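You operate a simulated robot arm through the tools that you are given. There is no shell and no other tool.

You are at the controls of a simulated two-armed robot. One attempt, no reset.

## Task
Bring the master display to nought and store it.
Fine: shut the brown wheel first; trim the grey knob, shut its cover with fingers clear, press store once, reopen the wheel. Where these are worked on the way, their far stop is far enough and under half their travel is too little: brown wheel.

It is judged by the outcome, as a careful person would: the job done as asked, and still so three seconds after it is handed in. It fails if anything else is knocked over, pushed out of place, dropped, spilled or broken. Lids that push on must go on centred and level and be pressed home; caps that screw on are set level and turned clockwise until they are tight.

## Robot
Two 7-joint arms with fingered hands on one trunk that stands fixed in place. Base frame: the origin is at the foot of the trunk, x ahead of it, y to its left, z up. Lengths are in mm, angles in degrees, forces in N, time in s.
The left shoulder is at [16, 152, 1304], the right one opposite. With the tool pointing down near the work surface each hand reaches from about 380 to 780 mm from the base axis, measured 20 degrees to its own side. Payload 3.8 kg a hand.
The TCP of each hand is the grasp point between the finger pads, 30 mm short of the fingertips. In the tool frame z runs along the fingers and y along their closing line. The gripper opens to 104 mm; its body begins 35 mm behind the TCP. The gripper is a hand of 5 fingers: y runs from the thumb to the fingers, the wrist lies at [-15, -104, -178] in the tool frame, and closing takes about 1.5 s.
Orientation is told as [roll, pitch, yaw] about the base's x, y, z axes, in that order, counted from this pose: with the fingers straight down and the wrist toward the robot, the tool's x, y and z point along [0, 1, 0], [1, 0, 0] and [0, 0, -1] of the base frame.

## Interface
- The arms move only by the tool jog_arm. It takes "left_rows", "right_rows" or both (then of equal length, played together; a hand with none holds still); each is a list of rows, each an object (a shift or turn left out is 0, a gripper value left out holds the last) with "translation": the shift along the tool's x, y, z in mm, a list of three; "angular": the turn, a rotation vector about the tool's x, y, z in degrees, a list of three. In form: [{"translation": [tx, ty, tz], "angular": [wx, wy, wz]}, ...]. A call has 1 to 20 rows; each row shifts and turns the commanded pose from where the row before left it, along the tool's axes as they then stand. "left_grip" and "right_grip" are, for a hand that has rows, the opening, from 0 (shut) to 1 (fully open), set as the call begins (left out, the last holds). Each row takes 0.2 s and may step no farther than 50 mm and 8.6 degrees from the row before; otherwise, or with a gripper value out of range, the whole call is refused. A pose out of reach is approached as far as the arm can. The call stops where the force on the tool passes 40 N (or 10 N more than at its start, if that is more) or the arm is blocked; 0.2 s more then pass. Each finger travels about 72 mm/s and halts on what it meets, pressing with about 28 N; the grip force reading is that of the motor and also rises with nothing between the fingers. The clock runs only during rows and for 0.2 s after the last one: add rows that do not move to give the fingers time. It gives the time, the measured TCP pose, the force on the tool (base axes), the opening and the grip force at its end, in the units of the frame above (readings bear some noise), with the torque about the TCP (base axes, N m) and any sound that the robot's microphone picked up.
- Cameras (640 x 400 px; columns grow to the right, rows downward): "scene" is now at [104.9, -6, 1481.5]; the picture's right is [-0.06, -1.00, 0.00], its down [-0.30, 0.02, -0.95] and it looks along [0.95, -0.06, -0.30] (base axes); focal length 238 px, centre (320, 200). "left" rides on the left gripper at [-80, -78, -141] in its tool frame; the picture's right is [-0.78, -0.30, 0.56], its down [0.54, -0.78, 0.33] and it looks along [0.33, 0.56, 0.76] (tool axes); focal length 247 px, centre (320, 200). "right" rides on the right gripper at [80, -78, -141] in its tool frame; the picture's right is [-0.78, 0.30, -0.56], its down [-0.53, -0.78, 0.33] and it looks along [-0.33, 0.56, 0.76] (tool axes); focal length 247 px, centre (320, 200). There is no depth. A picture from a camera that has moved, and an enlarged one, comes with that camera's place and axes in the base frame and with its lens.
- get_image(camera): a new picture of that camera. It takes no simulated time.
- lift_body(by): moves the trunk up (or, below 0, down) by that many mm; the arms and the scene camera ride with it, the base frame stays. It gives what a move gives, with no picture.
- set_fingers(index, middle, ring, little, thumb_bend, thumb_turn, hand): sets how far each is bent, from 0 (flat) to 100 (curled in); at 30 the hand is open as for a grip, at 70 the pads meet at the TCP. One left out holds its place. A second passes; each finger stops where it meets its share of the squeeze, and holds until it gets a number again. A gripper value or a shape takes the hand back. It gives what a move gives, with no picture; readings hold the bend of each and the force on index, middle, ring, little, thumb and palm. thumb_turn goes from beside the hand (0) to across from the fingers (100), as for a grip.
- set_grasp(shape, hand): the hand has 5 fingers and takes this shape, open, in about a second: jaw (thumb against the fingers, like two jaws); tri (thumb and two fingers); tip (a fingertip pinch); poke (one finger out to press); point (the index stretched); flat (the hand flat); cup (the hand cupped); fist (a fist). The gripper value then closes the fingers along that shape, each until it touches; the sizes above hold for jaw. It gives what a move gives, with no picture.
- aim_head(pan, tilt): turns the head with the scene camera to pan (to the left, within 80 degrees either way) and tilt (down, from -29 to 69), counted from straight ahead of the robot (the tilt from the chest, where the trunk bows). It gives what a move gives.
- inspect(camera, box): a new picture of the part [left, top, right, bottom] of that camera's present view, enlarged. It takes no simulated time.
- job_done(): hands the job in; it is judged then, once.

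Nothing tells you positions but the pictures and the camera data. Unless the task says otherwise, let go and move clear before handing in.

The tools are called after ">>>" as name(argument=value, ...) on one line, values as JSON. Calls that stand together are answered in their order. jog_arm: Moves the arms, as the interface text tells. Its arguments: {"type":"object","properties":{"left_rows":{"type":"array","items":{"type":"object","properties":{"translation":{"type":"array","items":{"type":"number"}},"angular":{"type":"array","items":{"type":"number"}}}}},"left_grip":{"type":"number"},"right_rows":{"type":"array","items":{"type":"object","properties":{"translation":{"type":"array","items":{"type":"number"}},"angular":{"type":"array","items":{"type":"number"}}}}},"right_grip":{"type":"number"}},"required":[]} The other tools are called the same way: lift_body (by) moves the trunk up or down; set_grasp (shape, hand) gives the hand a shape; set_fingers (index, middle, ring, little, thumb_bend, thumb_turn, hand) moves the fingers one by one; aim_head (pan, tilt) turns the head that bears the scene camera; get_image (camera) takes a picture; inspect (camera, box) takes an enlarged picture of a part of a camera's view; job_done () hands the job in.

At the start:

```text
time_s: 0.0
left_eef_pos: [577.7, 93.0, 1410.7]
left_tool_rot: [0.0, 0.0, 0.1]
left_force: [-0.5, 0.9, 0.0]
left_torque: [0.02, 0.02, 0.0]
left_opening: 103.7
left_gripper_force: 0.0
left_shape: jaw
left_bend: [30.0, 30.0, 30.0, 30.0, 30.0, 98.0]
left_finger forces: [0.1, 0.0, 0.0, 0.1, 0.0, 0.1]
right_eef_pos: [438.7, -390.9, 1385.8]
right_tool_rot: [0.0, 0.0, 0.0]
right_force: [1.0, 1.1, -0.6]
right_torque: [0.02, 0.01, 0.02]
right_opening: 104.0
right_gripper_force: 0.1
right_shape: jaw
right_bend: [30.0, 30.0, 30.0, 30.0, 30.0, 98.0]
right_finger forces: [0.0, 0.0, 0.0, 0.0, 0.1, 0.1]
trunk travel left (down, up): [-375.0, 81.0]
head pan, tilt (commanded): [-3.4, 16.4]
```

scene: 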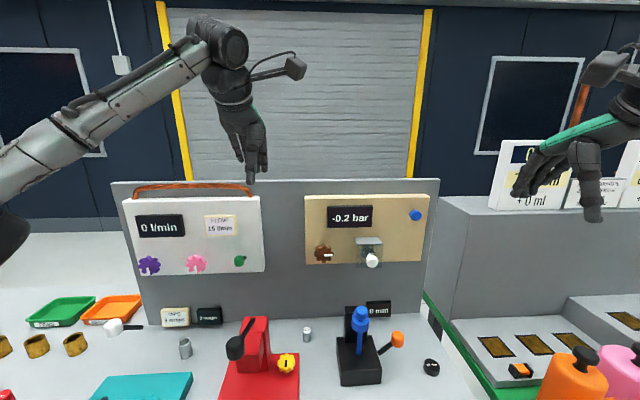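
right: 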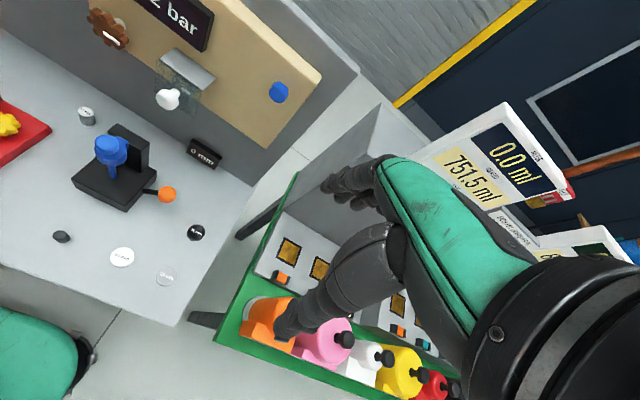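
left: 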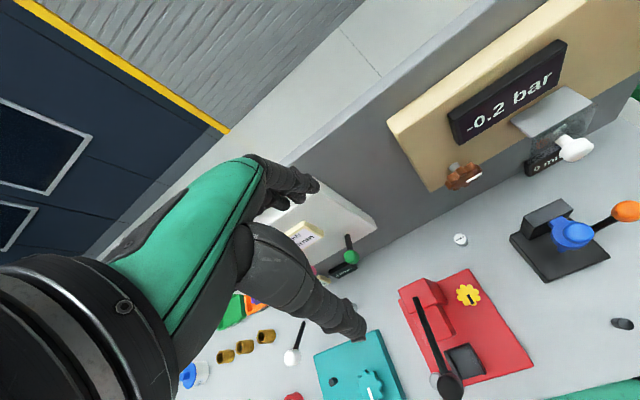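

I see a bench with an upright panel carrying a white flow board and a tan board showing "-0.2 bar" with a brown wheel, a knob behind a clear cover and a blue button. I'll look closer before moving.

>>> inspect(camera="scene", box=[290, 170, 450, 280])

>>> inspect(camera="scene", box=[110, 170, 280, 290])

>>> inspect(camera="left", box=[380, 20, 640, 220])

>>> inspect(camera="scene", box=[120, 280, 460, 400])

>>> inspect(camera="right", box=[60, 0, 340, 180])

```text
3.64 times, centred on (370, 225) of scene
camera zoom: at [104.9, -6.0, 1481.5], right [-0.06, -1.0, 0.0], down [-0.3, 0.02, -0.95], along [0.95, -0.06, -0.3], focal length 866 px, centre (138, 109)
```

zoom: 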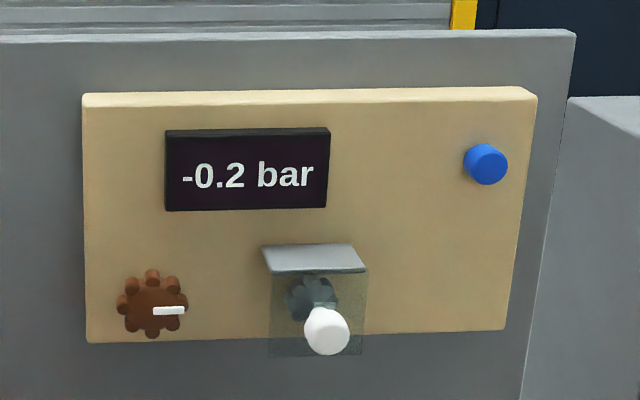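

```text
3.33 times, centred on (195, 230) of scene
camera zoom: at [104.9, -6.0, 1481.5], right [-0.06, -1.0, 0.0], down [-0.3, 0.02, -0.95], along [0.95, -0.06, -0.3], focal length 794 px, centre (737, 100)
```

zoom: 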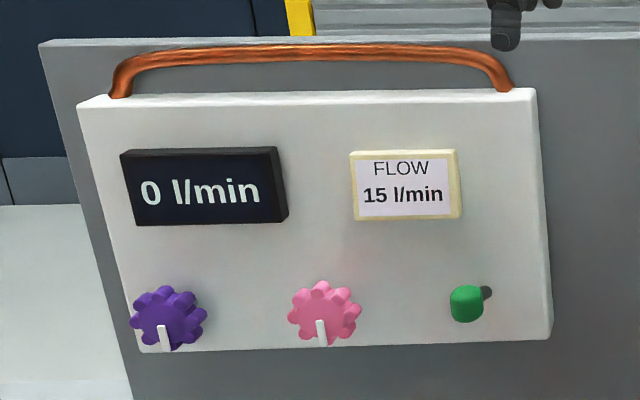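

```text
2.00 times, centred on (510, 120) of left
camera zoom: at [500.8, 12.2, 1551.4], right [-0.3, -0.78, -0.56], down [-0.78, 0.53, -0.33], along [0.56, 0.33, -0.76], focal length 494 px, centre (-60, 360)
```

zoom: 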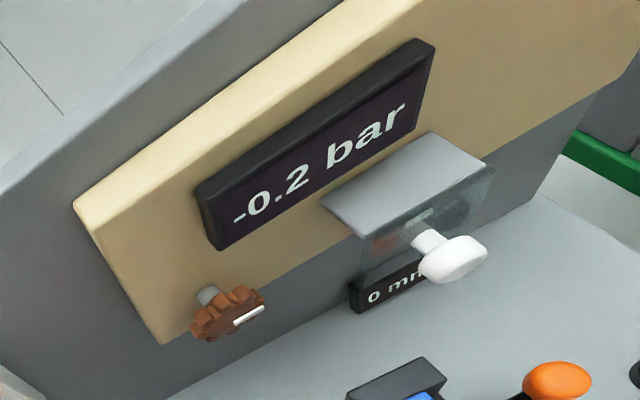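

```text
1.88 times, centred on (290, 340) of scene
camera zoom: at [104.9, -6.0, 1481.5], right [-0.06, -1.0, 0.0], down [-0.3, 0.02, -0.95], along [0.95, -0.06, -0.3], focal length 448 px, centre (376, -64)
```

zoom: 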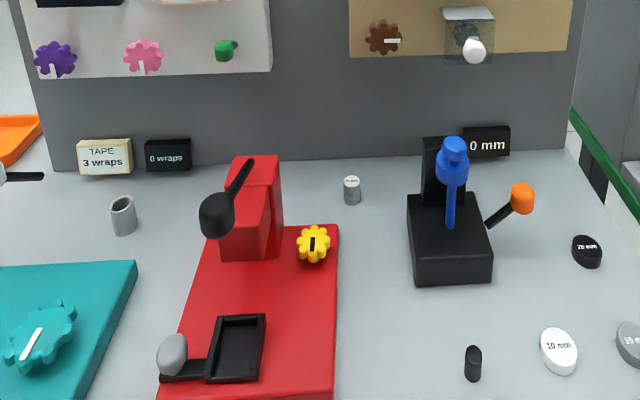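

```text
2.22 times, centred on (200, 90) of right
camera zoom: at [361.8, -311.5, 1526.1], right [0.3, -0.78, 0.56], down [-0.78, -0.53, -0.33], along [0.56, -0.33, -0.76], focal length 549 px, centre (587, 444)
```

zoom: 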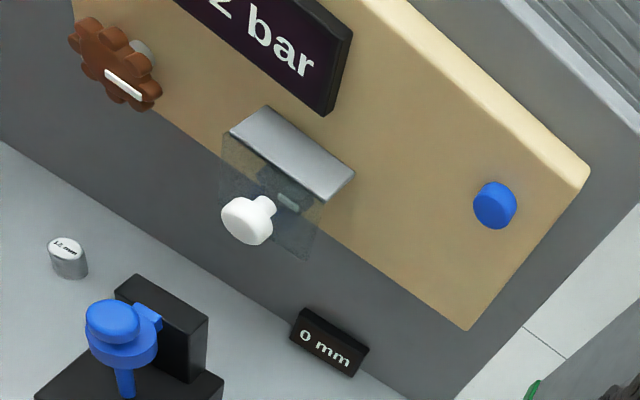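

The master display is the tan board's "-0.2 bar" one. From two cameras I place the brown wheel near [670,-52,1153], the white cover handle near [626,-171,1154] and the blue button near [682,-299,1254]. I'll zoom in on the cover and the wheel.

>>> inspect(camera="scene", box=[345, 225, 395, 270])

>>> inspect(camera="right", box=[140, 30, 240, 130])

>>> inspect(camera="left", box=[500, 70, 640, 180])

>>> inspect(camera="scene", box=[305, 235, 345, 270])

>>> inspect(camera="scene", box=[400, 200, 430, 230])

```text
8.89 times, centred on (370, 248) of scene
camera zoom: at [104.9, -6.0, 1481.5], right [-0.06, -1.0, 0.0], down [-0.3, 0.02, -0.95], along [0.95, -0.06, -0.3], focal length 2116 px, centre (-124, -222)
```

zoom: 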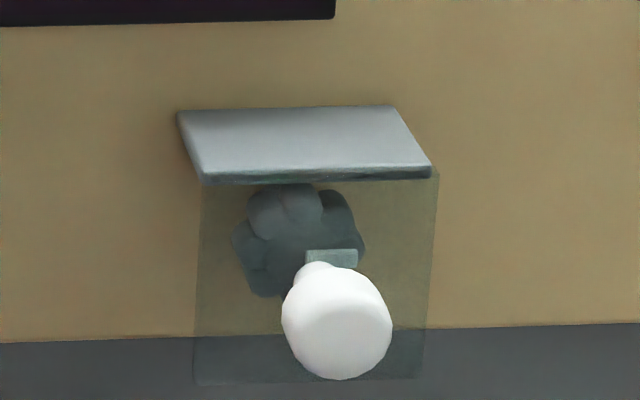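

```text
4.00 times, centred on (190, 80) of right
camera zoom: at [361.8, -311.5, 1526.1], right [0.3, -0.78, 0.56], down [-0.78, -0.53, -0.33], along [0.56, -0.33, -0.76], focal length 988 px, centre (840, 680)
```

zoom: 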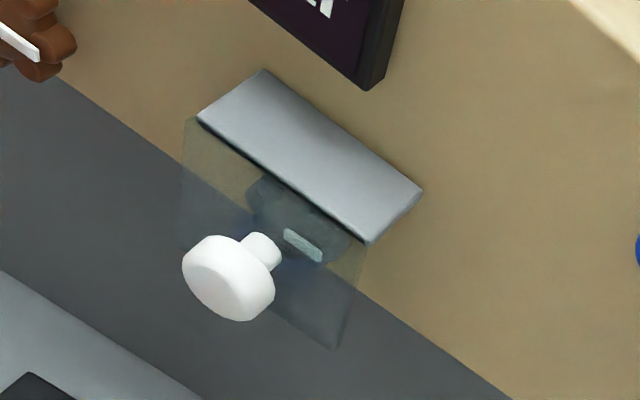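

```text
3.64 times, centred on (570, 125) of left
camera zoom: at [500.8, 12.2, 1551.4], right [-0.3, -0.78, -0.56], down [-0.78, 0.53, -0.33], along [0.56, 0.33, -0.76], focal length 898 px, centre (-589, 473)
```

zoom: 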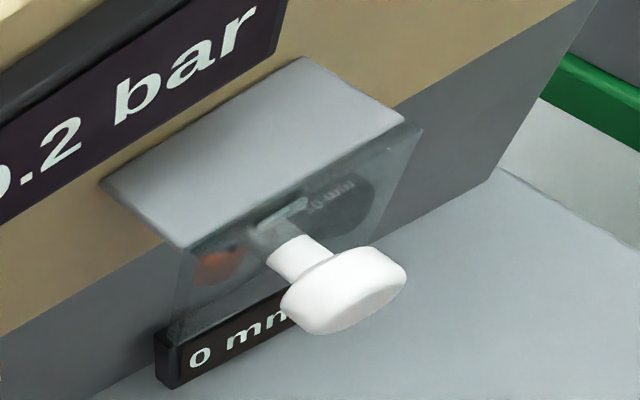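

```text
11.43 times, centred on (325, 252) of scene
camera zoom: at [104.9, -6.0, 1481.5], right [-0.06, -1.0, 0.0], down [-0.3, 0.02, -0.95], along [0.95, -0.06, -0.3], focal length 2721 px, centre (263, -400)
```

zoom: 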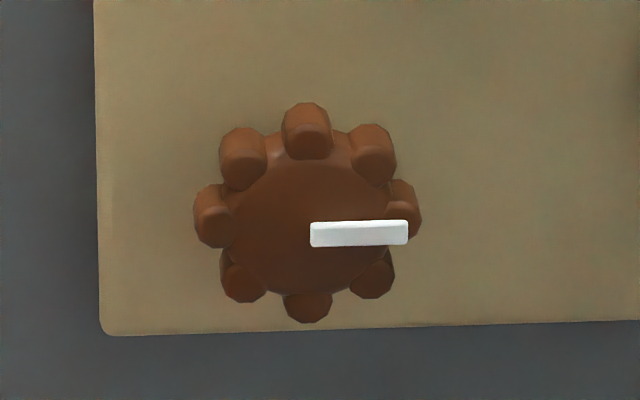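

```text
13.33 times, centred on (415, 215) of scene
camera zoom: at [104.9, -6.0, 1481.5], right [-0.06, -1.0, 0.0], down [-0.3, 0.02, -0.95], along [0.95, -0.06, -0.3], focal length 3175 px, centre (-947, 0)
```

zoom: 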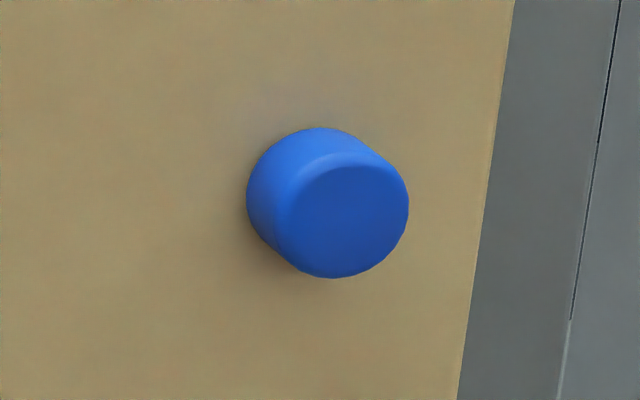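

The cover is a clear flap hinged along the front edge of a grey hood, with a mushroom-shaped handle, and the grey knob sits behind it. I'll move the left hand out of the way and turn the right hand to point forward while it is still high up.

>>> jog_arm(right_rows=[{"angular": [-8.5, 0, 0]}, {"angular": [-8.5, 0, 0]}, {"angular": [-8.5, 0, 0]}, {"angular": [-8.5, 0, 0]}, {"angular": [-8.5, 0, 0]}, {"angular": [-8.5, 0, 0]}, {"angular": [-8.5, 0, 0]}, {"angular": [-8.5, 0, 0]}, {"angular": [-8.5, 0, 0]}, {"angular": [-8.5, 0, 0]}, {"angular": [-5, 0, 0]}, {}], left_rows=[{"translation": [40, 0, 0]}, {"translation": [40, 0, 0]}, {"translation": [40, 0, 0]}, {"translation": [40, 0, 0]}, {}, {}, {}, {}, {}, {}, {}, {}])

```text
time_s: 2.6
left_eef_pos: [578.2, 253.1, 1409.8]
left_tool_rot: [-0.1, 0.0, 0.2]
left_force: [0.5, 0.0, 0.9]
left_torque: [0.04, 0.02, 0.03]
left_opening: 103.6
left_gripper_force: 0.1
left_shape: jaw
left_bend: [30.0, 30.0, 30.0, 30.0, 30.0, 98.0]
left_finger forces: [0.1, 0.0, 0.0, 0.1, 0.0, 0.1]
right_eef_pos: [438.1, -391.6, 1385.8]
right_tool_rot: [133.6, -89.9, -133.6]
right_force: [-0.3, 0.5, -0.3]
right_torque: [-0.02, -0.02, -0.01]
right_opening: 103.9
right_gripper_force: 0.1
right_shape: jaw
right_bend: [30.0, 30.0, 30.0, 30.0, 30.0, 98.0]
right_finger forces: [0.1, 0.1, 0.0, 0.0, 0.0, 0.1]
trunk travel left (down, up): [-375.0, 81.0]
head pan, tilt (commanded): [-3.4, 16.4]
```

The right hand now points straight ahead. I'll check how the arm and hand look before bringing it over.

>>> get_image(camera="scene")

>>> get_image(camera="right")

>>> get_image(camera="left")

```text
taken
camera scene: at [104.9, -6.0, 1481.5], right [-0.06, -1.0, 0.0], down [-0.3, 0.02, -0.95], along [0.95, -0.06, -0.3], focal length 238 px, centre (320, 200)
```

scene: 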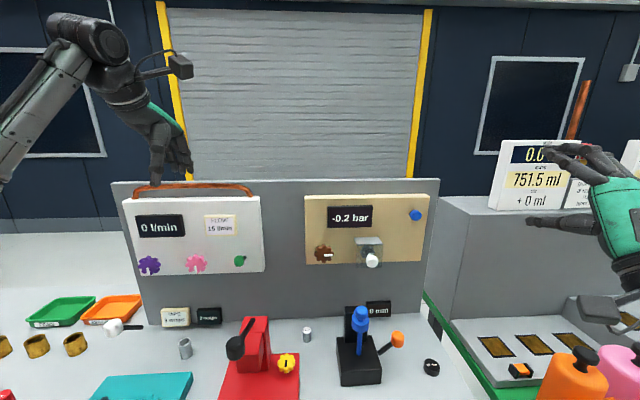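

```text
taken
camera right: at [298.3, -310.8, 1307.7], right [-0.56, -0.78, 0.29], down [0.33, -0.53, -0.78], along [0.76, -0.33, 0.56], focal length 247 px, centre (320, 200)
```

right: 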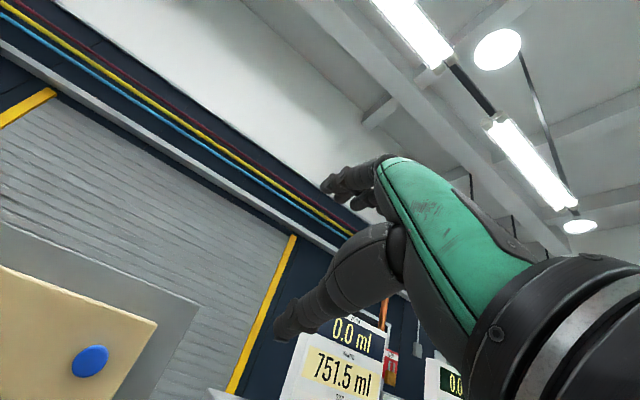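

```text
taken
camera left: at [500.8, 173.4, 1550.9], right [-0.3, -0.78, -0.56], down [-0.78, 0.53, -0.33], along [0.56, 0.33, -0.76], focal length 247 px, centre (320, 200)
```

left: 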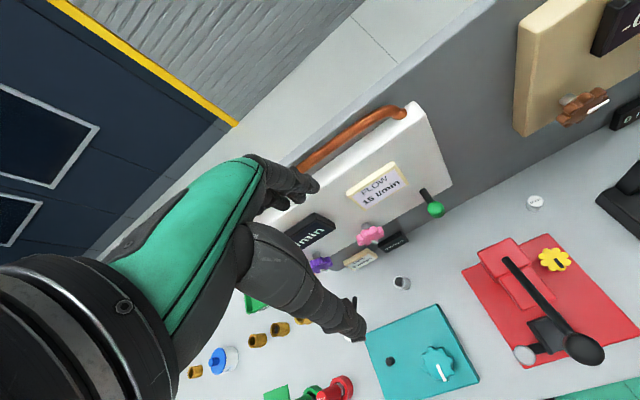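

I'll bring the right hand to stand in front of the brown wheel, coming from above and staying left of the blue press.

>>> jog_arm(right_rows=[{"translation": [44, -6, 10]}, {"translation": [44, -6, 10]}, {"translation": [44, -6, 10]}, {"translation": [44, -6, 10]}, {"translation": [44, -6, 10]}, {"translation": [44, -6, 10]}, {"translation": [44, -6, 10]}, {"translation": [44, -6, 10]}, {}, {}])

```text
time_s: 4.8
left_eef_pos: [577.4, 254.3, 1410.2]
left_tool_rot: [0.1, 0.0, 0.2]
left_force: [0.1, -0.2, -0.1]
left_torque: [0.0, -0.01, 0.03]
left_opening: 103.8
left_gripper_force: 0.1
left_shape: jaw
left_bend: [30.0, 30.0, 30.0, 30.0, 30.0, 98.0]
left_finger forces: [0.0, 0.0, 0.1, 0.1, 0.1, 0.0]
right_eef_pos: [517.7, -39.3, 1336.0]
right_tool_rot: [60.7, -90.1, -60.8]
right_force: [0.1, -0.1, -0.7]
right_torque: [0.04, -0.02, -0.01]
right_opening: 103.6
right_gripper_force: 0.0
right_shape: jaw
right_bend: [30.0, 30.0, 30.0, 30.0, 30.0, 98.0]
right_finger forces: [0.0, 0.0, 0.1, 0.0, 0.1, 0.0]
trunk travel left (down, up): [-375.0, 81.0]
head pan, tilt (commanded): [-3.4, 16.4]
```

>>> get_image(camera="scene")

>>> get_image(camera="left")

>>> get_image(camera="right")

```text
taken
camera scene: at [104.8, -6.7, 1481.5], right [-0.06, -1.0, 0.0], down [-0.3, 0.02, -0.95], along [0.95, -0.06, -0.3], focal length 238 px, centre (320, 200)
```

scene: 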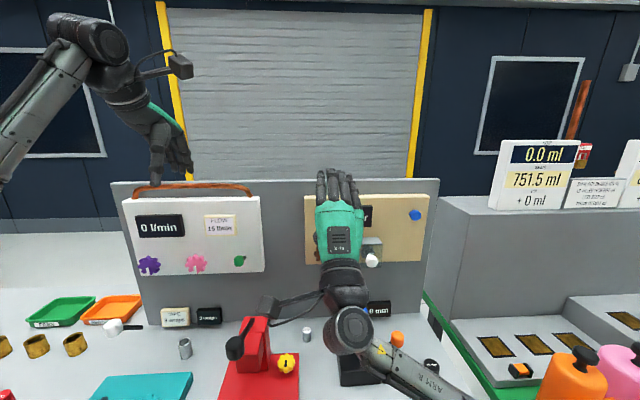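

```text
taken
camera left: at [500.7, 172.6, 1551.0], right [-0.3, -0.78, -0.56], down [-0.78, 0.53, -0.33], along [0.56, 0.33, -0.76], focal length 247 px, centre (320, 200)
```

left: 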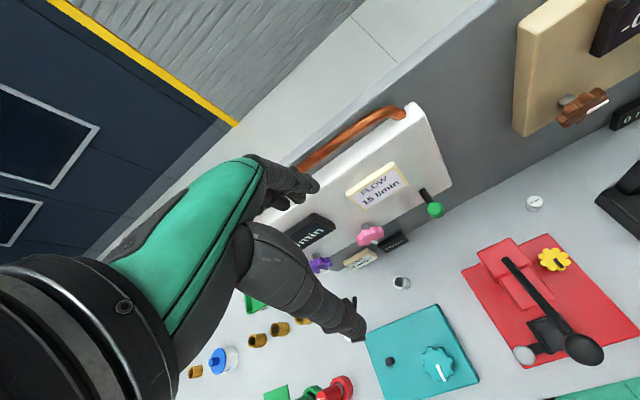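

```text
taken
camera right: at [377.1, 40.1, 1258.4], right [-0.56, -0.78, 0.3], down [0.33, -0.53, -0.78], along [0.76, -0.34, 0.56], focal length 247 px, centre (320, 200)
```

right: 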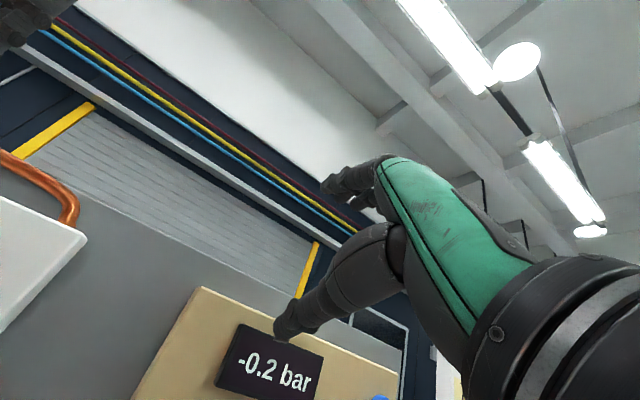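

The right hand sits left of the press. I'll lower it towards wheel height in two stages.

>>> jog_arm(right_rows=[{"translation": [-2, -30, 5]}, {"translation": [-2, -30, 5]}, {"translation": [-2, -30, 5]}, {}])

>>> get_image(camera="scene")

>>> get_image(camera="right")

```text
time_s: 5.8
left_eef_pos: [576.5, 254.0, 1409.2]
left_tool_rot: [-0.2, 0.0, 0.1]
left_force: [0.2, -0.6, -0.1]
left_torque: [0.01, -0.01, -0.01]
left_opening: 103.7
left_gripper_force: 0.1
left_shape: jaw
left_bend: [30.0, 30.0, 30.0, 30.0, 30.0, 98.0]
left_finger forces: [0.0, 0.1, 0.0, 0.0, 0.0, 0.0]
right_eef_pos: [533.5, -44.7, 1245.7]
right_tool_rot: [58.1, -90.0, -58.1]
right_force: [-0.2, 0.5, -0.2]
right_torque: [-0.02, -0.04, -0.01]
right_opening: 103.7
right_gripper_force: 0.1
right_shape: jaw
right_bend: [30.0, 30.0, 30.0, 30.0, 30.0, 98.0]
right_finger forces: [0.1, 0.0, 0.1, 0.0, 0.0, 0.0]
trunk travel left (down, up): [-375.0, 81.0]
head pan, tilt (commanded): [-3.4, 16.4]
```

```text
taken
camera scene: at [105.0, -5.8, 1481.5], right [-0.06, -1.0, 0.0], down [-0.3, 0.02, -0.95], along [0.95, -0.06, -0.3], focal length 238 px, centre (320, 200)
```

scene: 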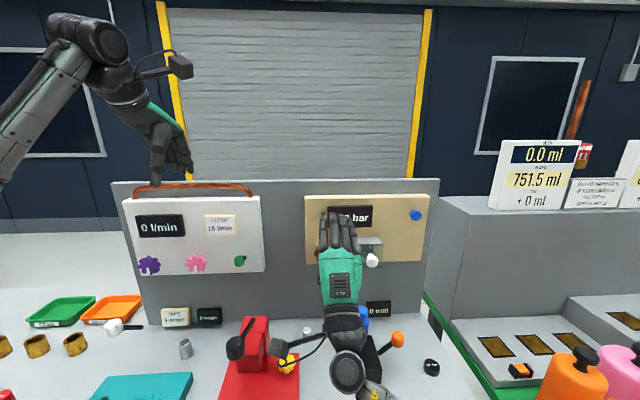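

```text
taken
camera right: at [392.8, 34.7, 1167.7], right [-0.56, -0.78, 0.3], down [0.33, -0.53, -0.78], along [0.76, -0.33, 0.56], focal length 247 px, centre (320, 200)
```

right: 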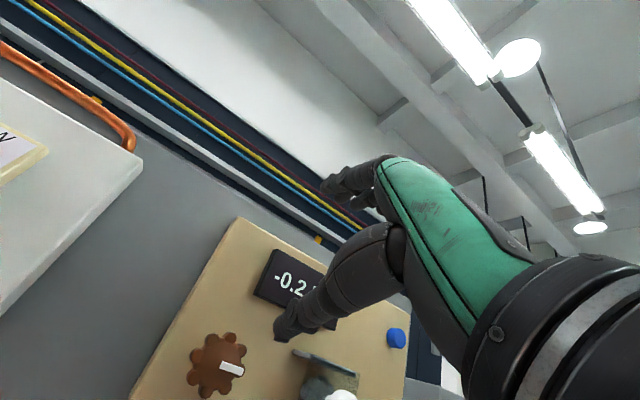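

The four fingers seem to sit to the right of the TCP line. I'll zoom in on the hand to see where the thumb stands relative to them.

>>> inspect(camera="scene", box=[300, 195, 390, 295])

>>> inspect(camera="right", box=[170, 140, 430, 400])

>>> get_image(camera="left")

```text
4.00 times, centred on (345, 245) of scene
camera zoom: at [105.0, -5.8, 1481.5], right [-0.06, -1.0, 0.0], down [-0.3, 0.02, -0.95], along [0.95, -0.06, -0.3], focal length 952 px, centre (220, 20)
```

zoom: 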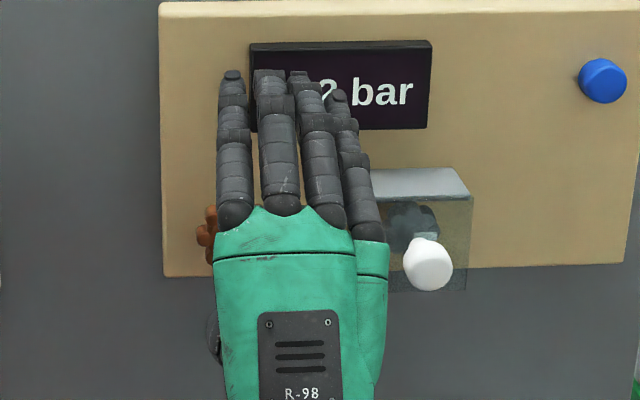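

```text
1.54 times, centred on (300, 270) of right
camera zoom: at [392.8, 34.7, 1167.7], right [-0.56, -0.78, 0.3], down [0.33, -0.53, -0.78], along [0.76, -0.33, 0.56], focal length 380 px, centre (351, 92)
```

zoom: 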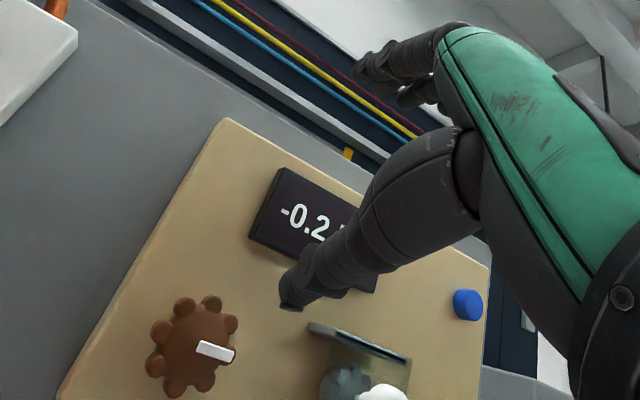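

```text
taken
camera left: at [501.0, 173.6, 1550.9], right [-0.3, -0.78, -0.56], down [-0.78, 0.53, -0.33], along [0.56, 0.33, -0.76], focal length 247 px, centre (320, 200)
```

left: 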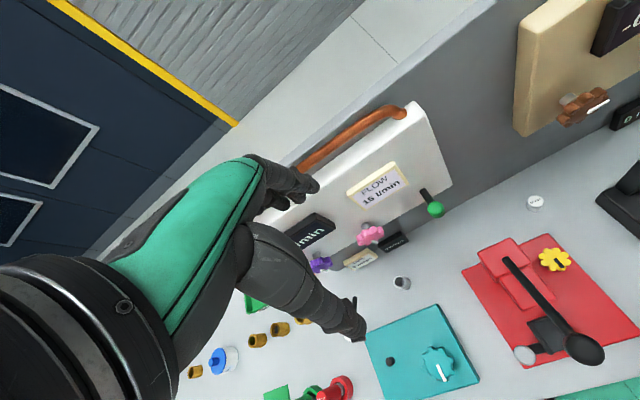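

The TCP lies in line with the index finger, so I'll use the three-finger shape for the wheel. I'll also move the left hand so its camera looks at the wheel from the upper left.

>>> jog_arm(left_rows=[{"translation": [-42, -12, 23]}, {"translation": [-42, -12, 23]}, {"translation": [-43, -12, 24]}, {"angular": [0, 0, 8]}, {"angular": [0, 0, 8]}, {"angular": [0, 0, 8]}, {"angular": [0, 0, 8]}, {"angular": [0, 0, 8]}, {"angular": [0, 0, 8]}, {"angular": [0, 0, 8]}, {"angular": [0, 0, 8]}, {"angular": [0, 0, 8]}, {"angular": [0, 0, 8]}, {}])

>>> set_grasp(shape="tri", hand="right")

>>> get_image(camera="left")

>>> get_image(camera="scene")

>>> get_image(camera="right")

```text
refused: row 3 steps farther than a row can; nothing moved
```

```text
time_s: 6.7
left_eef_pos: [578.1, 254.7, 1409.4]
left_tool_rot: [-0.1, 0.0, 0.1]
left_force: [0.5, -0.4, -0.9]
left_torque: [0.01, 0.0, -0.03]
left_opening: 103.9
left_gripper_force: 0.2
left_shape: jaw
left_bend: [30.0, 30.0, 30.0, 30.0, 30.0, 98.0]
left_finger forces: [0.0, 0.0, 0.1, 0.0, 0.0, 0.0]
right_eef_pos: [532.6, -44.9, 1245.2]
right_tool_rot: [65.6, -90.1, -65.5]
right_force: [0.4, -0.2, 0.6]
right_torque: [-0.01, 0.0, 0.02]
right_opening: 103.8
right_gripper_force: 0.1
right_shape: tri
right_bend: [30.0, 30.0, 99.0, 99.0, 30.0, 98.0]
right_finger forces: [0.1, 0.0, 0.0, 0.0, 0.1, 0.0]
trunk travel left (down, up): [-375.0, 81.0]
head pan, tilt (commanded): [-3.4, 16.4]
```

```text
taken
camera left: at [501.0, 173.6, 1550.9], right [-0.3, -0.78, -0.56], down [-0.78, 0.53, -0.33], along [0.56, 0.33, -0.76], focal length 247 px, centre (320, 200)
```

left: 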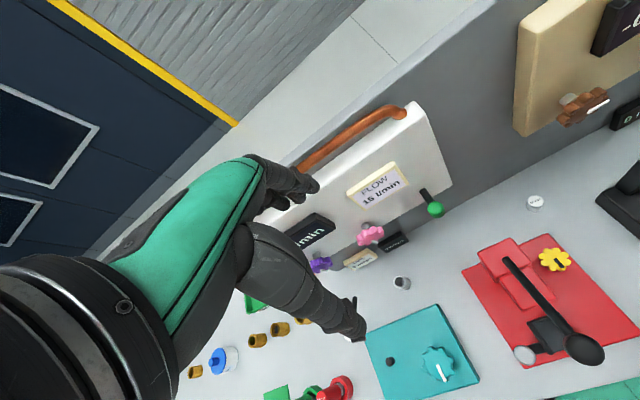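

```text
taken
camera scene: at [105.0, -5.8, 1481.5], right [-0.06, -1.0, 0.0], down [-0.3, 0.02, -0.95], along [0.95, -0.06, -0.3], focal length 238 px, centre (320, 200)
```

scene: 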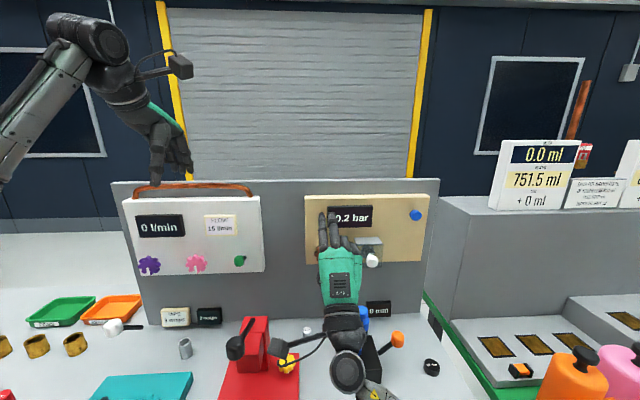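

```text
taken
camera right: at [392.8, 34.7, 1168.0], right [-0.56, -0.78, 0.3], down [0.33, -0.53, -0.78], along [0.76, -0.33, 0.56], focal length 247 px, centre (320, 200)
```

right: 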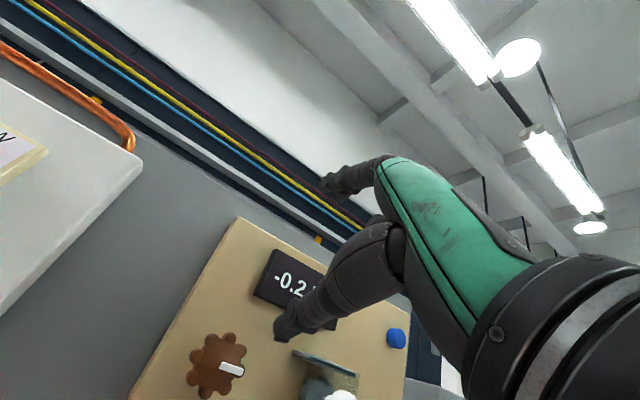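

The three-finger shape is set. I'll resend the left arm move with shorter steps.

>>> jog_arm(left_rows=[{"translation": [-32, -9, 17]}, {"translation": [-32, -9, 17]}, {"translation": [-32, -9, 18]}, {"translation": [-32, -9, 18]}, {"angular": [0, 0, 8]}, {"angular": [0, 0, 8]}, {"angular": [0, 0, 8]}, {"angular": [0, 0, 8]}, {"angular": [0, 0, 8]}, {"angular": [0, 0, 8]}, {"angular": [0, 0, 8]}, {"angular": [0, 0, 8]}, {"angular": [0, 0, 8]}, {"angular": [0, 0, 8]}, {}])

>>> get_image(camera="left")

>>> get_image(camera="scene")

```text
time_s: 9.9
left_eef_pos: [541.0, 124.8, 1340.2]
left_tool_rot: [0.0, -0.1, -80.2]
left_force: [0.2, 0.2, 0.7]
left_torque: [0.01, 0.0, 0.01]
left_opening: 103.7
left_gripper_force: 0.0
left_shape: jaw
left_bend: [30.0, 30.0, 30.0, 30.0, 30.0, 98.0]
left_finger forces: [0.1, 0.0, 0.1, 0.0, 0.0, 0.1]
right_eef_pos: [534.3, -44.5, 1247.2]
right_tool_rot: [52.9, -89.9, -52.9]
right_force: [-0.1, 0.5, -0.6]
right_torque: [0.01, -0.01, 0.03]
right_opening: 103.7
right_gripper_force: 0.0
right_shape: tri
right_bend: [30.0, 30.0, 99.0, 99.0, 30.0, 98.0]
right_finger forces: [0.0, 0.1, 0.1, 0.1, 0.0, 0.1]
trunk travel left (down, up): [-375.0, 81.0]
head pan, tilt (commanded): [-3.4, 16.4]
```

```text
taken
camera left: at [449.8, 187.2, 1481.5], right [-0.82, 0.16, -0.56], down [0.39, 0.86, -0.33], along [0.43, -0.49, -0.76], focal length 247 px, centre (320, 200)
```

left: 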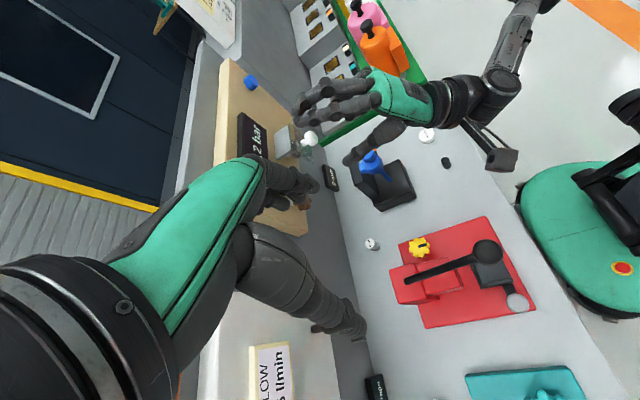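

```text
taken
camera scene: at [104.9, -5.7, 1481.5], right [-0.06, -1.0, 0.0], down [-0.3, 0.02, -0.95], along [0.95, -0.06, -0.3], focal length 238 px, centre (320, 200)
```

scene: 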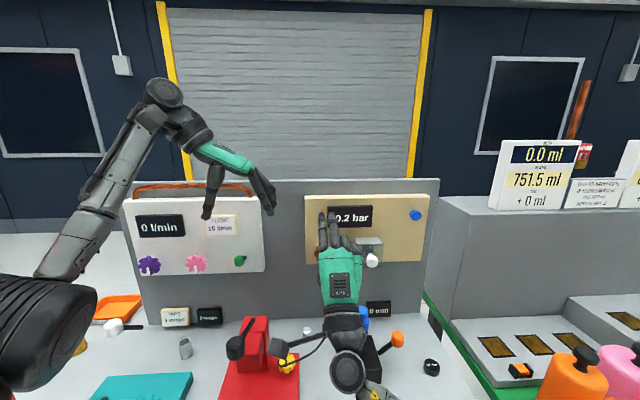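

My own left fingers partly hide the wheel in the left camera, so I'll close the left hand to a fist.

>>> set_grasp(shape="fist", hand="left")

>>> get_image(camera="left")

```text
time_s: 10.8
left_eef_pos: [541.7, 124.6, 1340.2]
left_tool_rot: [0.0, -0.1, -79.9]
left_force: [0.8, 0.2, -0.3]
left_torque: [0.0, 0.0, 0.02]
left_opening: 0.0
left_gripper_force: 0.1
left_shape: fist
left_bend: [100.0, 100.0, 100.0, 100.0, 86.0, 85.0]
left_finger forces: [0.0, 0.0, 0.0, 0.0, 0.1, 0.0]
right_eef_pos: [533.7, -44.3, 1246.1]
right_tool_rot: [55.1, -90.0, -55.0]
right_force: [-0.1, 0.5, 0.1]
right_torque: [0.01, 0.02, -0.03]
right_opening: 103.8
right_gripper_force: 0.0
right_shape: tri
right_bend: [30.0, 30.0, 99.0, 99.0, 30.0, 98.0]
right_finger forces: [0.1, 0.0, 0.1, 0.0, 0.1, 0.0]
trunk travel left (down, up): [-375.0, 81.0]
head pan, tilt (commanded): [-3.4, 16.4]
```

```text
taken
camera left: at [450.0, 186.9, 1481.4], right [-0.82, 0.16, -0.56], down [0.39, 0.86, -0.33], along [0.43, -0.49, -0.76], focal length 247 px, centre (320, 200)
```

left: 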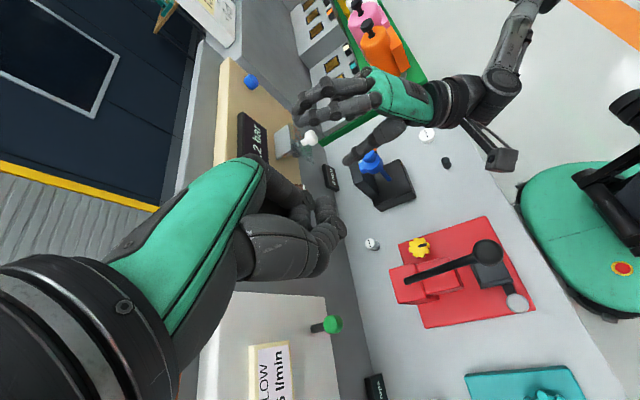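

The wheel is still behind the left wrist. I'll turn the left hand back 30° so the wheel falls in the free upper right of its picture.

>>> jog_arm(left_rows=[{"translation": [14.5, -25, 0]}, {"translation": [14.5, -25, 0]}, {"angular": [0, 0, -7.5]}, {"angular": [0, 0, -7.5]}, {"angular": [0, 0, -7.5]}, {"angular": [0, 0, -7.5]}, {}])

>>> get_image(camera="left")

```text
time_s: 12.4
left_eef_pos: [562.8, 180.7, 1338.6]
left_tool_rot: [-0.1, 0.0, -49.7]
left_force: [0.9, -0.1, -0.4]
left_torque: [0.03, 0.0, 0.04]
left_opening: 0.0
left_gripper_force: 0.1
left_shape: fist
left_bend: [100.0, 100.0, 100.0, 100.0, 86.0, 85.0]
left_finger forces: [0.0, 0.0, 0.0, 0.0, 0.0, 0.1]
right_eef_pos: [534.9, -43.3, 1245.8]
right_tool_rot: [52.5, -90.0, -52.4]
right_force: [0.0, 0.2, -0.3]
right_torque: [0.03, -0.02, -0.02]
right_opening: 103.7
right_gripper_force: 0.1
right_shape: tri
right_bend: [30.0, 30.0, 99.0, 99.0, 30.0, 98.0]
right_finger forces: [0.0, 0.1, 0.0, 0.0, 0.0, 0.0]
trunk travel left (down, up): [-375.0, 81.0]
head pan, tilt (commanded): [-3.4, 16.4]
```

```text
taken
camera left: at [451.5, 187.2, 1481.1], right [-0.78, -0.27, -0.56], down [-0.09, 0.94, -0.33], along [0.61, -0.21, -0.76], focal length 247 px, centre (320, 200)
```

left: 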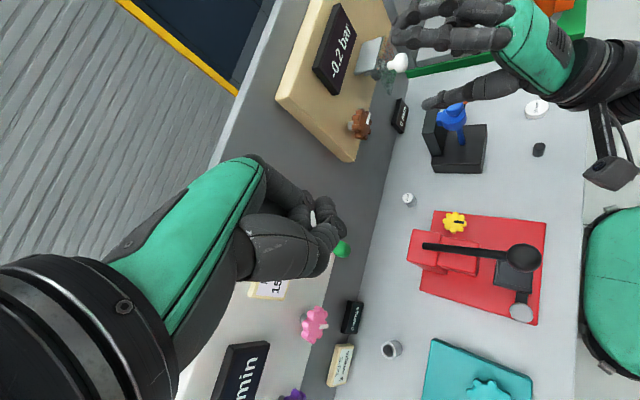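

Now I can see the wheel, the display, the press and the right hand from the side. I'll zoom in on the right hand.

>>> inspect(camera="left", box=[270, 0, 600, 200])

```text
1.94 times, centred on (435, 100) of left
camera zoom: at [451.5, 187.2, 1481.1], right [-0.78, -0.27, -0.56], down [-0.09, 0.94, -0.33], along [0.61, -0.21, -0.76], focal length 479 px, centre (97, 394)
```

zoom: 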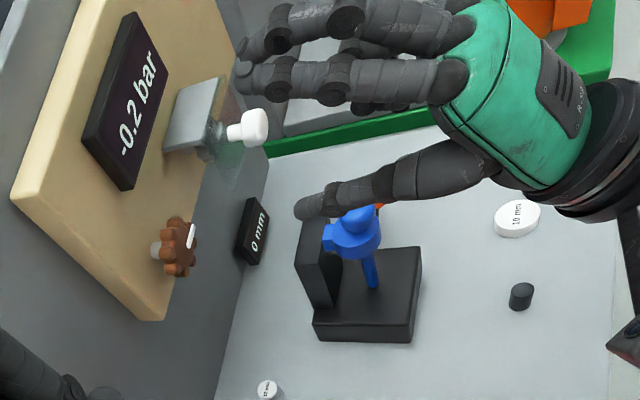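

The wheel centre comes out consistently at about [670,-52,1152]. I'll lower the right hand to wheel height with the fingers still well short of the board.

>>> jog_arm(right_rows=[{"translation": [-2, -32, 0]}, {"translation": [-2, -32, 0]}, {"translation": [0, -30, 0]}, {}])

>>> get_image(camera="left")

>>> inspect(camera="left", box=[270, 0, 600, 200])

>>> get_image(camera="scene")

```text
time_s: 13.4
left_eef_pos: [562.6, 179.1, 1340.6]
left_tool_rot: [0.0, 0.1, -49.9]
left_force: [0.6, 1.1, 0.4]
left_torque: [-0.02, 0.01, 0.02]
left_opening: 0.0
left_gripper_force: 0.0
left_shape: fist
left_bend: [100.0, 100.0, 100.0, 100.0, 86.0, 85.0]
left_finger forces: [0.0, 0.0, 0.1, 0.1, 0.0, 0.0]
right_eef_pos: [533.4, -48.7, 1153.7]
right_tool_rot: [18.5, -90.0, -18.5]
right_force: [-0.1, -0.3, -1.1]
right_torque: [-0.01, 0.03, -0.01]
right_opening: 104.0
right_gripper_force: 0.1
right_shape: tri
right_bend: [30.0, 30.0, 99.0, 99.0, 30.0, 98.0]
right_finger forces: [0.1, 0.0, 0.0, 0.0, 0.0, 0.0]
trunk travel left (down, up): [-375.0, 81.0]
head pan, tilt (commanded): [-3.4, 16.4]
```

```text
taken
camera left: at [451.3, 187.3, 1481.1], right [-0.78, -0.27, -0.56], down [-0.09, 0.94, -0.33], along [0.61, -0.21, -0.76], focal length 247 px, centre (320, 200)
```

left: 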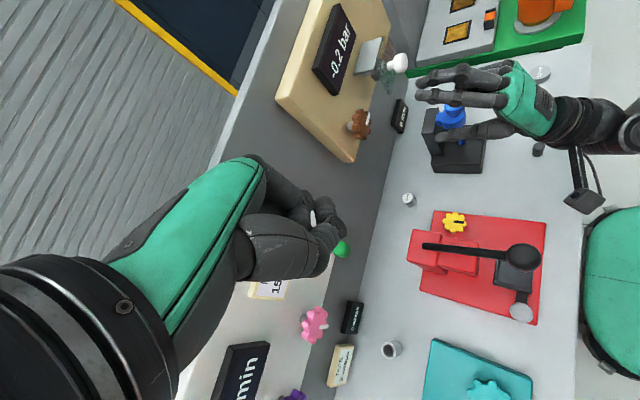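

```text
1.94 times, centred on (435, 100) of left
camera zoom: at [451.3, 187.3, 1481.1], right [-0.78, -0.27, -0.56], down [-0.09, 0.94, -0.33], along [0.61, -0.21, -0.76], focal length 479 px, centre (97, 394)
```

zoom: 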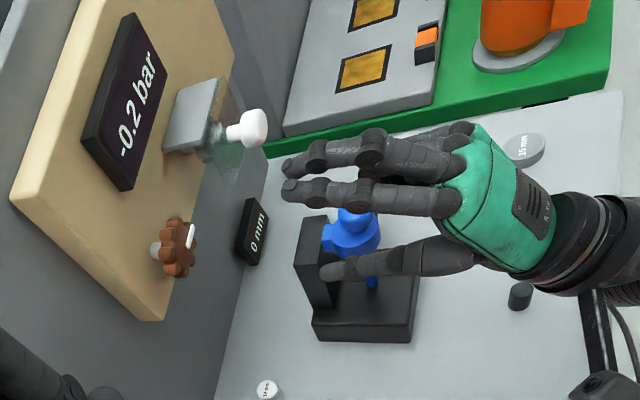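

```text
taken
camera scene: at [104.9, -5.8, 1481.5], right [-0.06, -1.0, 0.0], down [-0.3, 0.02, -0.95], along [0.95, -0.06, -0.3], focal length 238 px, centre (320, 200)
```

scene: 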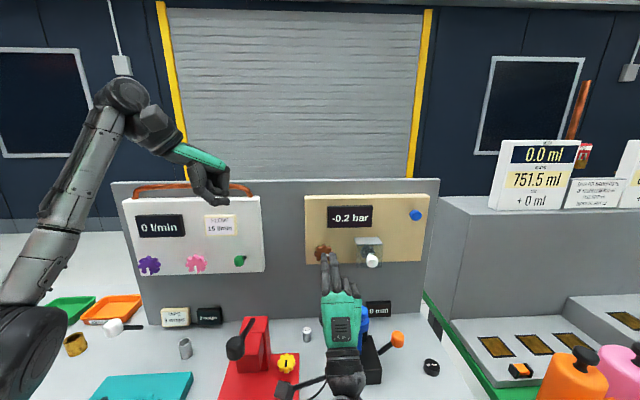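

The hand's right edge passes close to the blue press. I'll roll the hand about 25° clockwise, which swings the palm away from the press, and then advance.

>>> jog_arm(right_rows=[{"angular": [0, 0, 8.4]}, {"angular": [0, 0, 8.4]}, {"angular": [0, 0, 8.4]}, {"translation": [0, 0, 30]}, {"translation": [0, 0, 30]}, {}])

>>> get_image(camera="left")

>>> inspect(camera="left", box=[270, 0, 600, 200])

>>> inspect(camera="scene", box=[270, 180, 450, 400])

```text
time_s: 14.8
left_eef_pos: [560.3, 178.9, 1339.5]
left_tool_rot: [0.0, 0.0, -49.9]
left_force: [0.6, -0.2, 0.3]
left_torque: [-0.01, 0.0, -0.01]
left_opening: 0.0
left_gripper_force: 0.0
left_shape: fist
left_bend: [100.0, 100.0, 100.0, 100.0, 86.0, 85.0]
left_finger forces: [0.1, 0.0, 0.1, 0.0, 0.0, 0.1]
right_eef_pos: [594.7, -49.1, 1153.8]
right_tool_rot: [90.0, -64.7, -90.0]
right_force: [-0.5, -0.3, 0.2]
right_torque: [0.0, 0.01, 0.04]
right_opening: 103.7
right_gripper_force: 0.1
right_shape: tri
right_bend: [30.0, 30.0, 99.0, 99.0, 30.0, 98.0]
right_finger forces: [0.0, 0.0, 0.0, 0.1, 0.0, 0.0]
trunk travel left (down, up): [-375.0, 81.0]
head pan, tilt (commanded): [-3.4, 16.4]
```

```text
taken
camera left: at [450.7, 187.3, 1481.3], right [-0.78, -0.27, -0.56], down [-0.09, 0.94, -0.33], along [0.61, -0.21, -0.76], focal length 247 px, centre (320, 200)
```

left: 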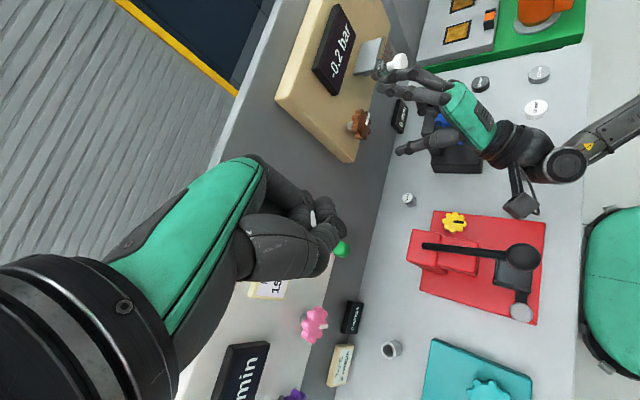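

```text
1.94 times, centred on (435, 100) of left
camera zoom: at [450.7, 187.3, 1481.3], right [-0.78, -0.27, -0.56], down [-0.09, 0.94, -0.33], along [0.61, -0.21, -0.76], focal length 479 px, centre (97, 394)
```

zoom: 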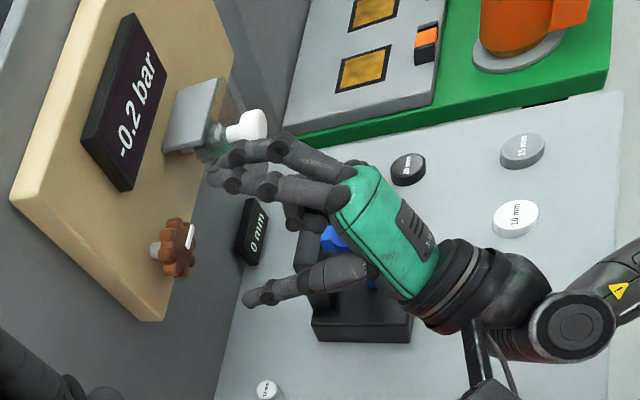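

```text
1.82 times, centred on (360, 290) of scene
camera zoom: at [104.2, -5.9, 1481.6], right [-0.06, -1.0, 0.0], down [-0.3, 0.02, -0.95], along [0.95, -0.06, -0.3], focal length 433 px, centre (247, 36)
```

zoom: 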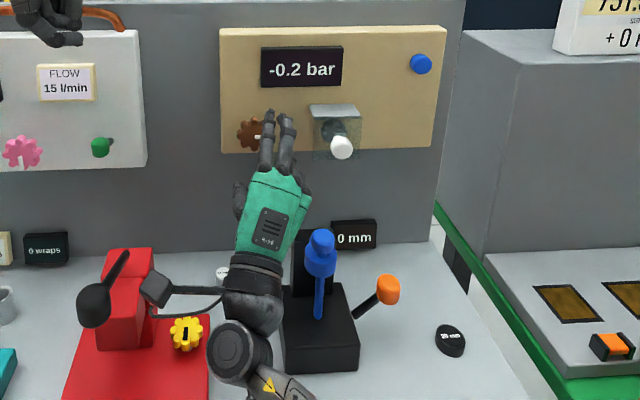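

The hand clears the press and is lined up on the wheel. I'll advance slowly until the fingertips straddle the rim.

>>> jog_arm(right_rows=[{"translation": [0, 0, 20]}, {"translation": [0, 0, 20]}, {"translation": [0, 0, 14]}, {}])

>>> inspect(camera="left", box=[270, 0, 600, 200])

>>> inspect(camera="left", box=[310, 40, 450, 180])

>>> inspect(camera="scene", box=[300, 220, 360, 280])

>>> get_image(camera="right")

```text
time_s: 15.8
left_eef_pos: [561.5, 178.2, 1339.6]
left_tool_rot: [-0.1, 0.0, -49.8]
left_force: [-0.1, -0.1, 0.7]
left_torque: [-0.03, 0.02, -0.01]
left_opening: 0.0
left_gripper_force: 0.0
left_shape: fist
left_bend: [100.0, 100.0, 100.0, 100.0, 86.0, 85.0]
left_finger forces: [0.1, 0.0, 0.0, 0.1, 0.0, 0.0]
right_eef_pos: [648.8, -48.6, 1152.8]
right_tool_rot: [89.9, -64.8, -89.9]
right_force: [-0.3, -0.1, 0.4]
right_torque: [0.01, 0.04, -0.01]
right_opening: 103.6
right_gripper_force: 0.0
right_shape: tri
right_bend: [30.0, 30.0, 99.0, 99.0, 30.0, 98.0]
right_finger forces: [0.0, 0.0, 0.0, 0.0, 0.2, 0.0]
trunk travel left (down, up): [-375.0, 81.0]
head pan, tilt (commanded): [-3.4, 16.4]
```

```text
1.94 times, centred on (435, 100) of left
camera zoom: at [451.5, 187.3, 1481.1], right [-0.78, -0.27, -0.56], down [-0.09, 0.94, -0.33], along [0.61, -0.21, -0.76], focal length 479 px, centre (97, 394)
```

zoom: 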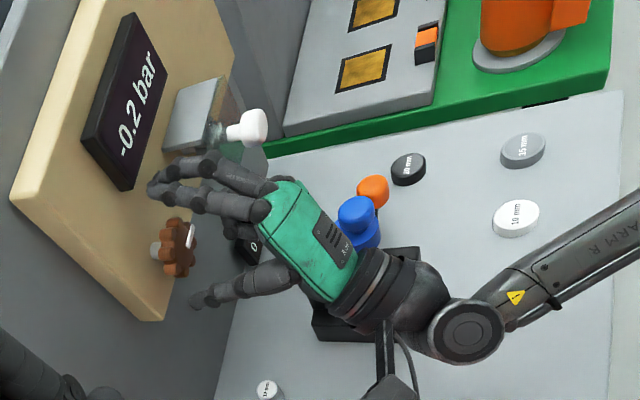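

```text
2.86 times, centred on (380, 110) of left
camera zoom: at [451.5, 187.3, 1481.1], right [-0.78, -0.27, -0.56], down [-0.09, 0.94, -0.33], along [0.61, -0.21, -0.76], focal length 706 px, centre (149, 457)
```

zoom: 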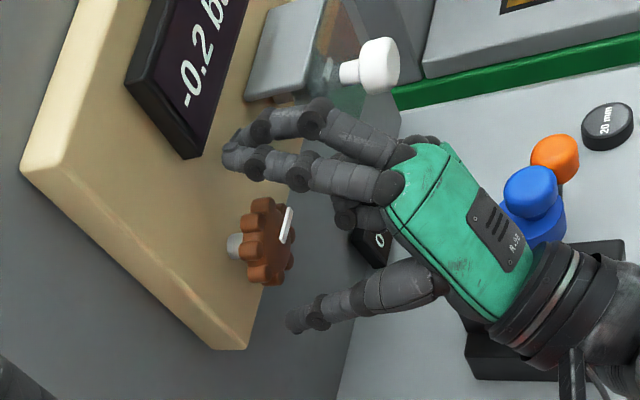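

```text
6.67 times, centred on (330, 250) of scene
camera zoom: at [105.0, -5.8, 1481.5], right [-0.06, -1.0, 0.0], down [-0.3, 0.02, -0.95], along [0.95, -0.06, -0.3], focal length 1587 px, centre (253, -133)
```

zoom: 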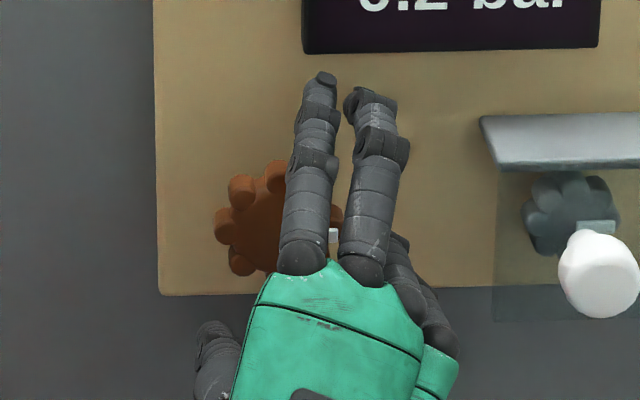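

```text
taken
camera right: at [508.0, 56.3, 1116.2], right [-0.56, -0.83, -0.06], down [0.33, -0.15, -0.93], along [0.76, -0.54, 0.36], focal length 247 px, centre (320, 200)
```

right: 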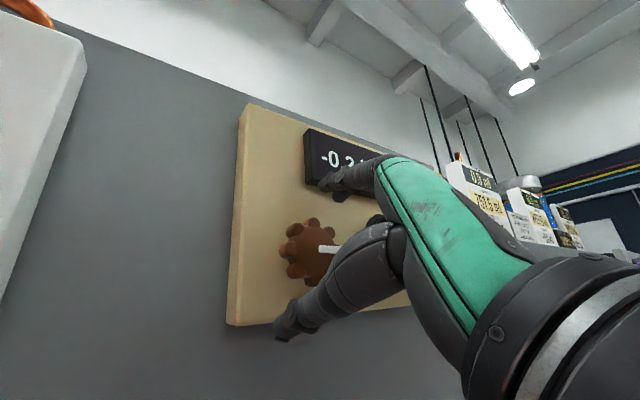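

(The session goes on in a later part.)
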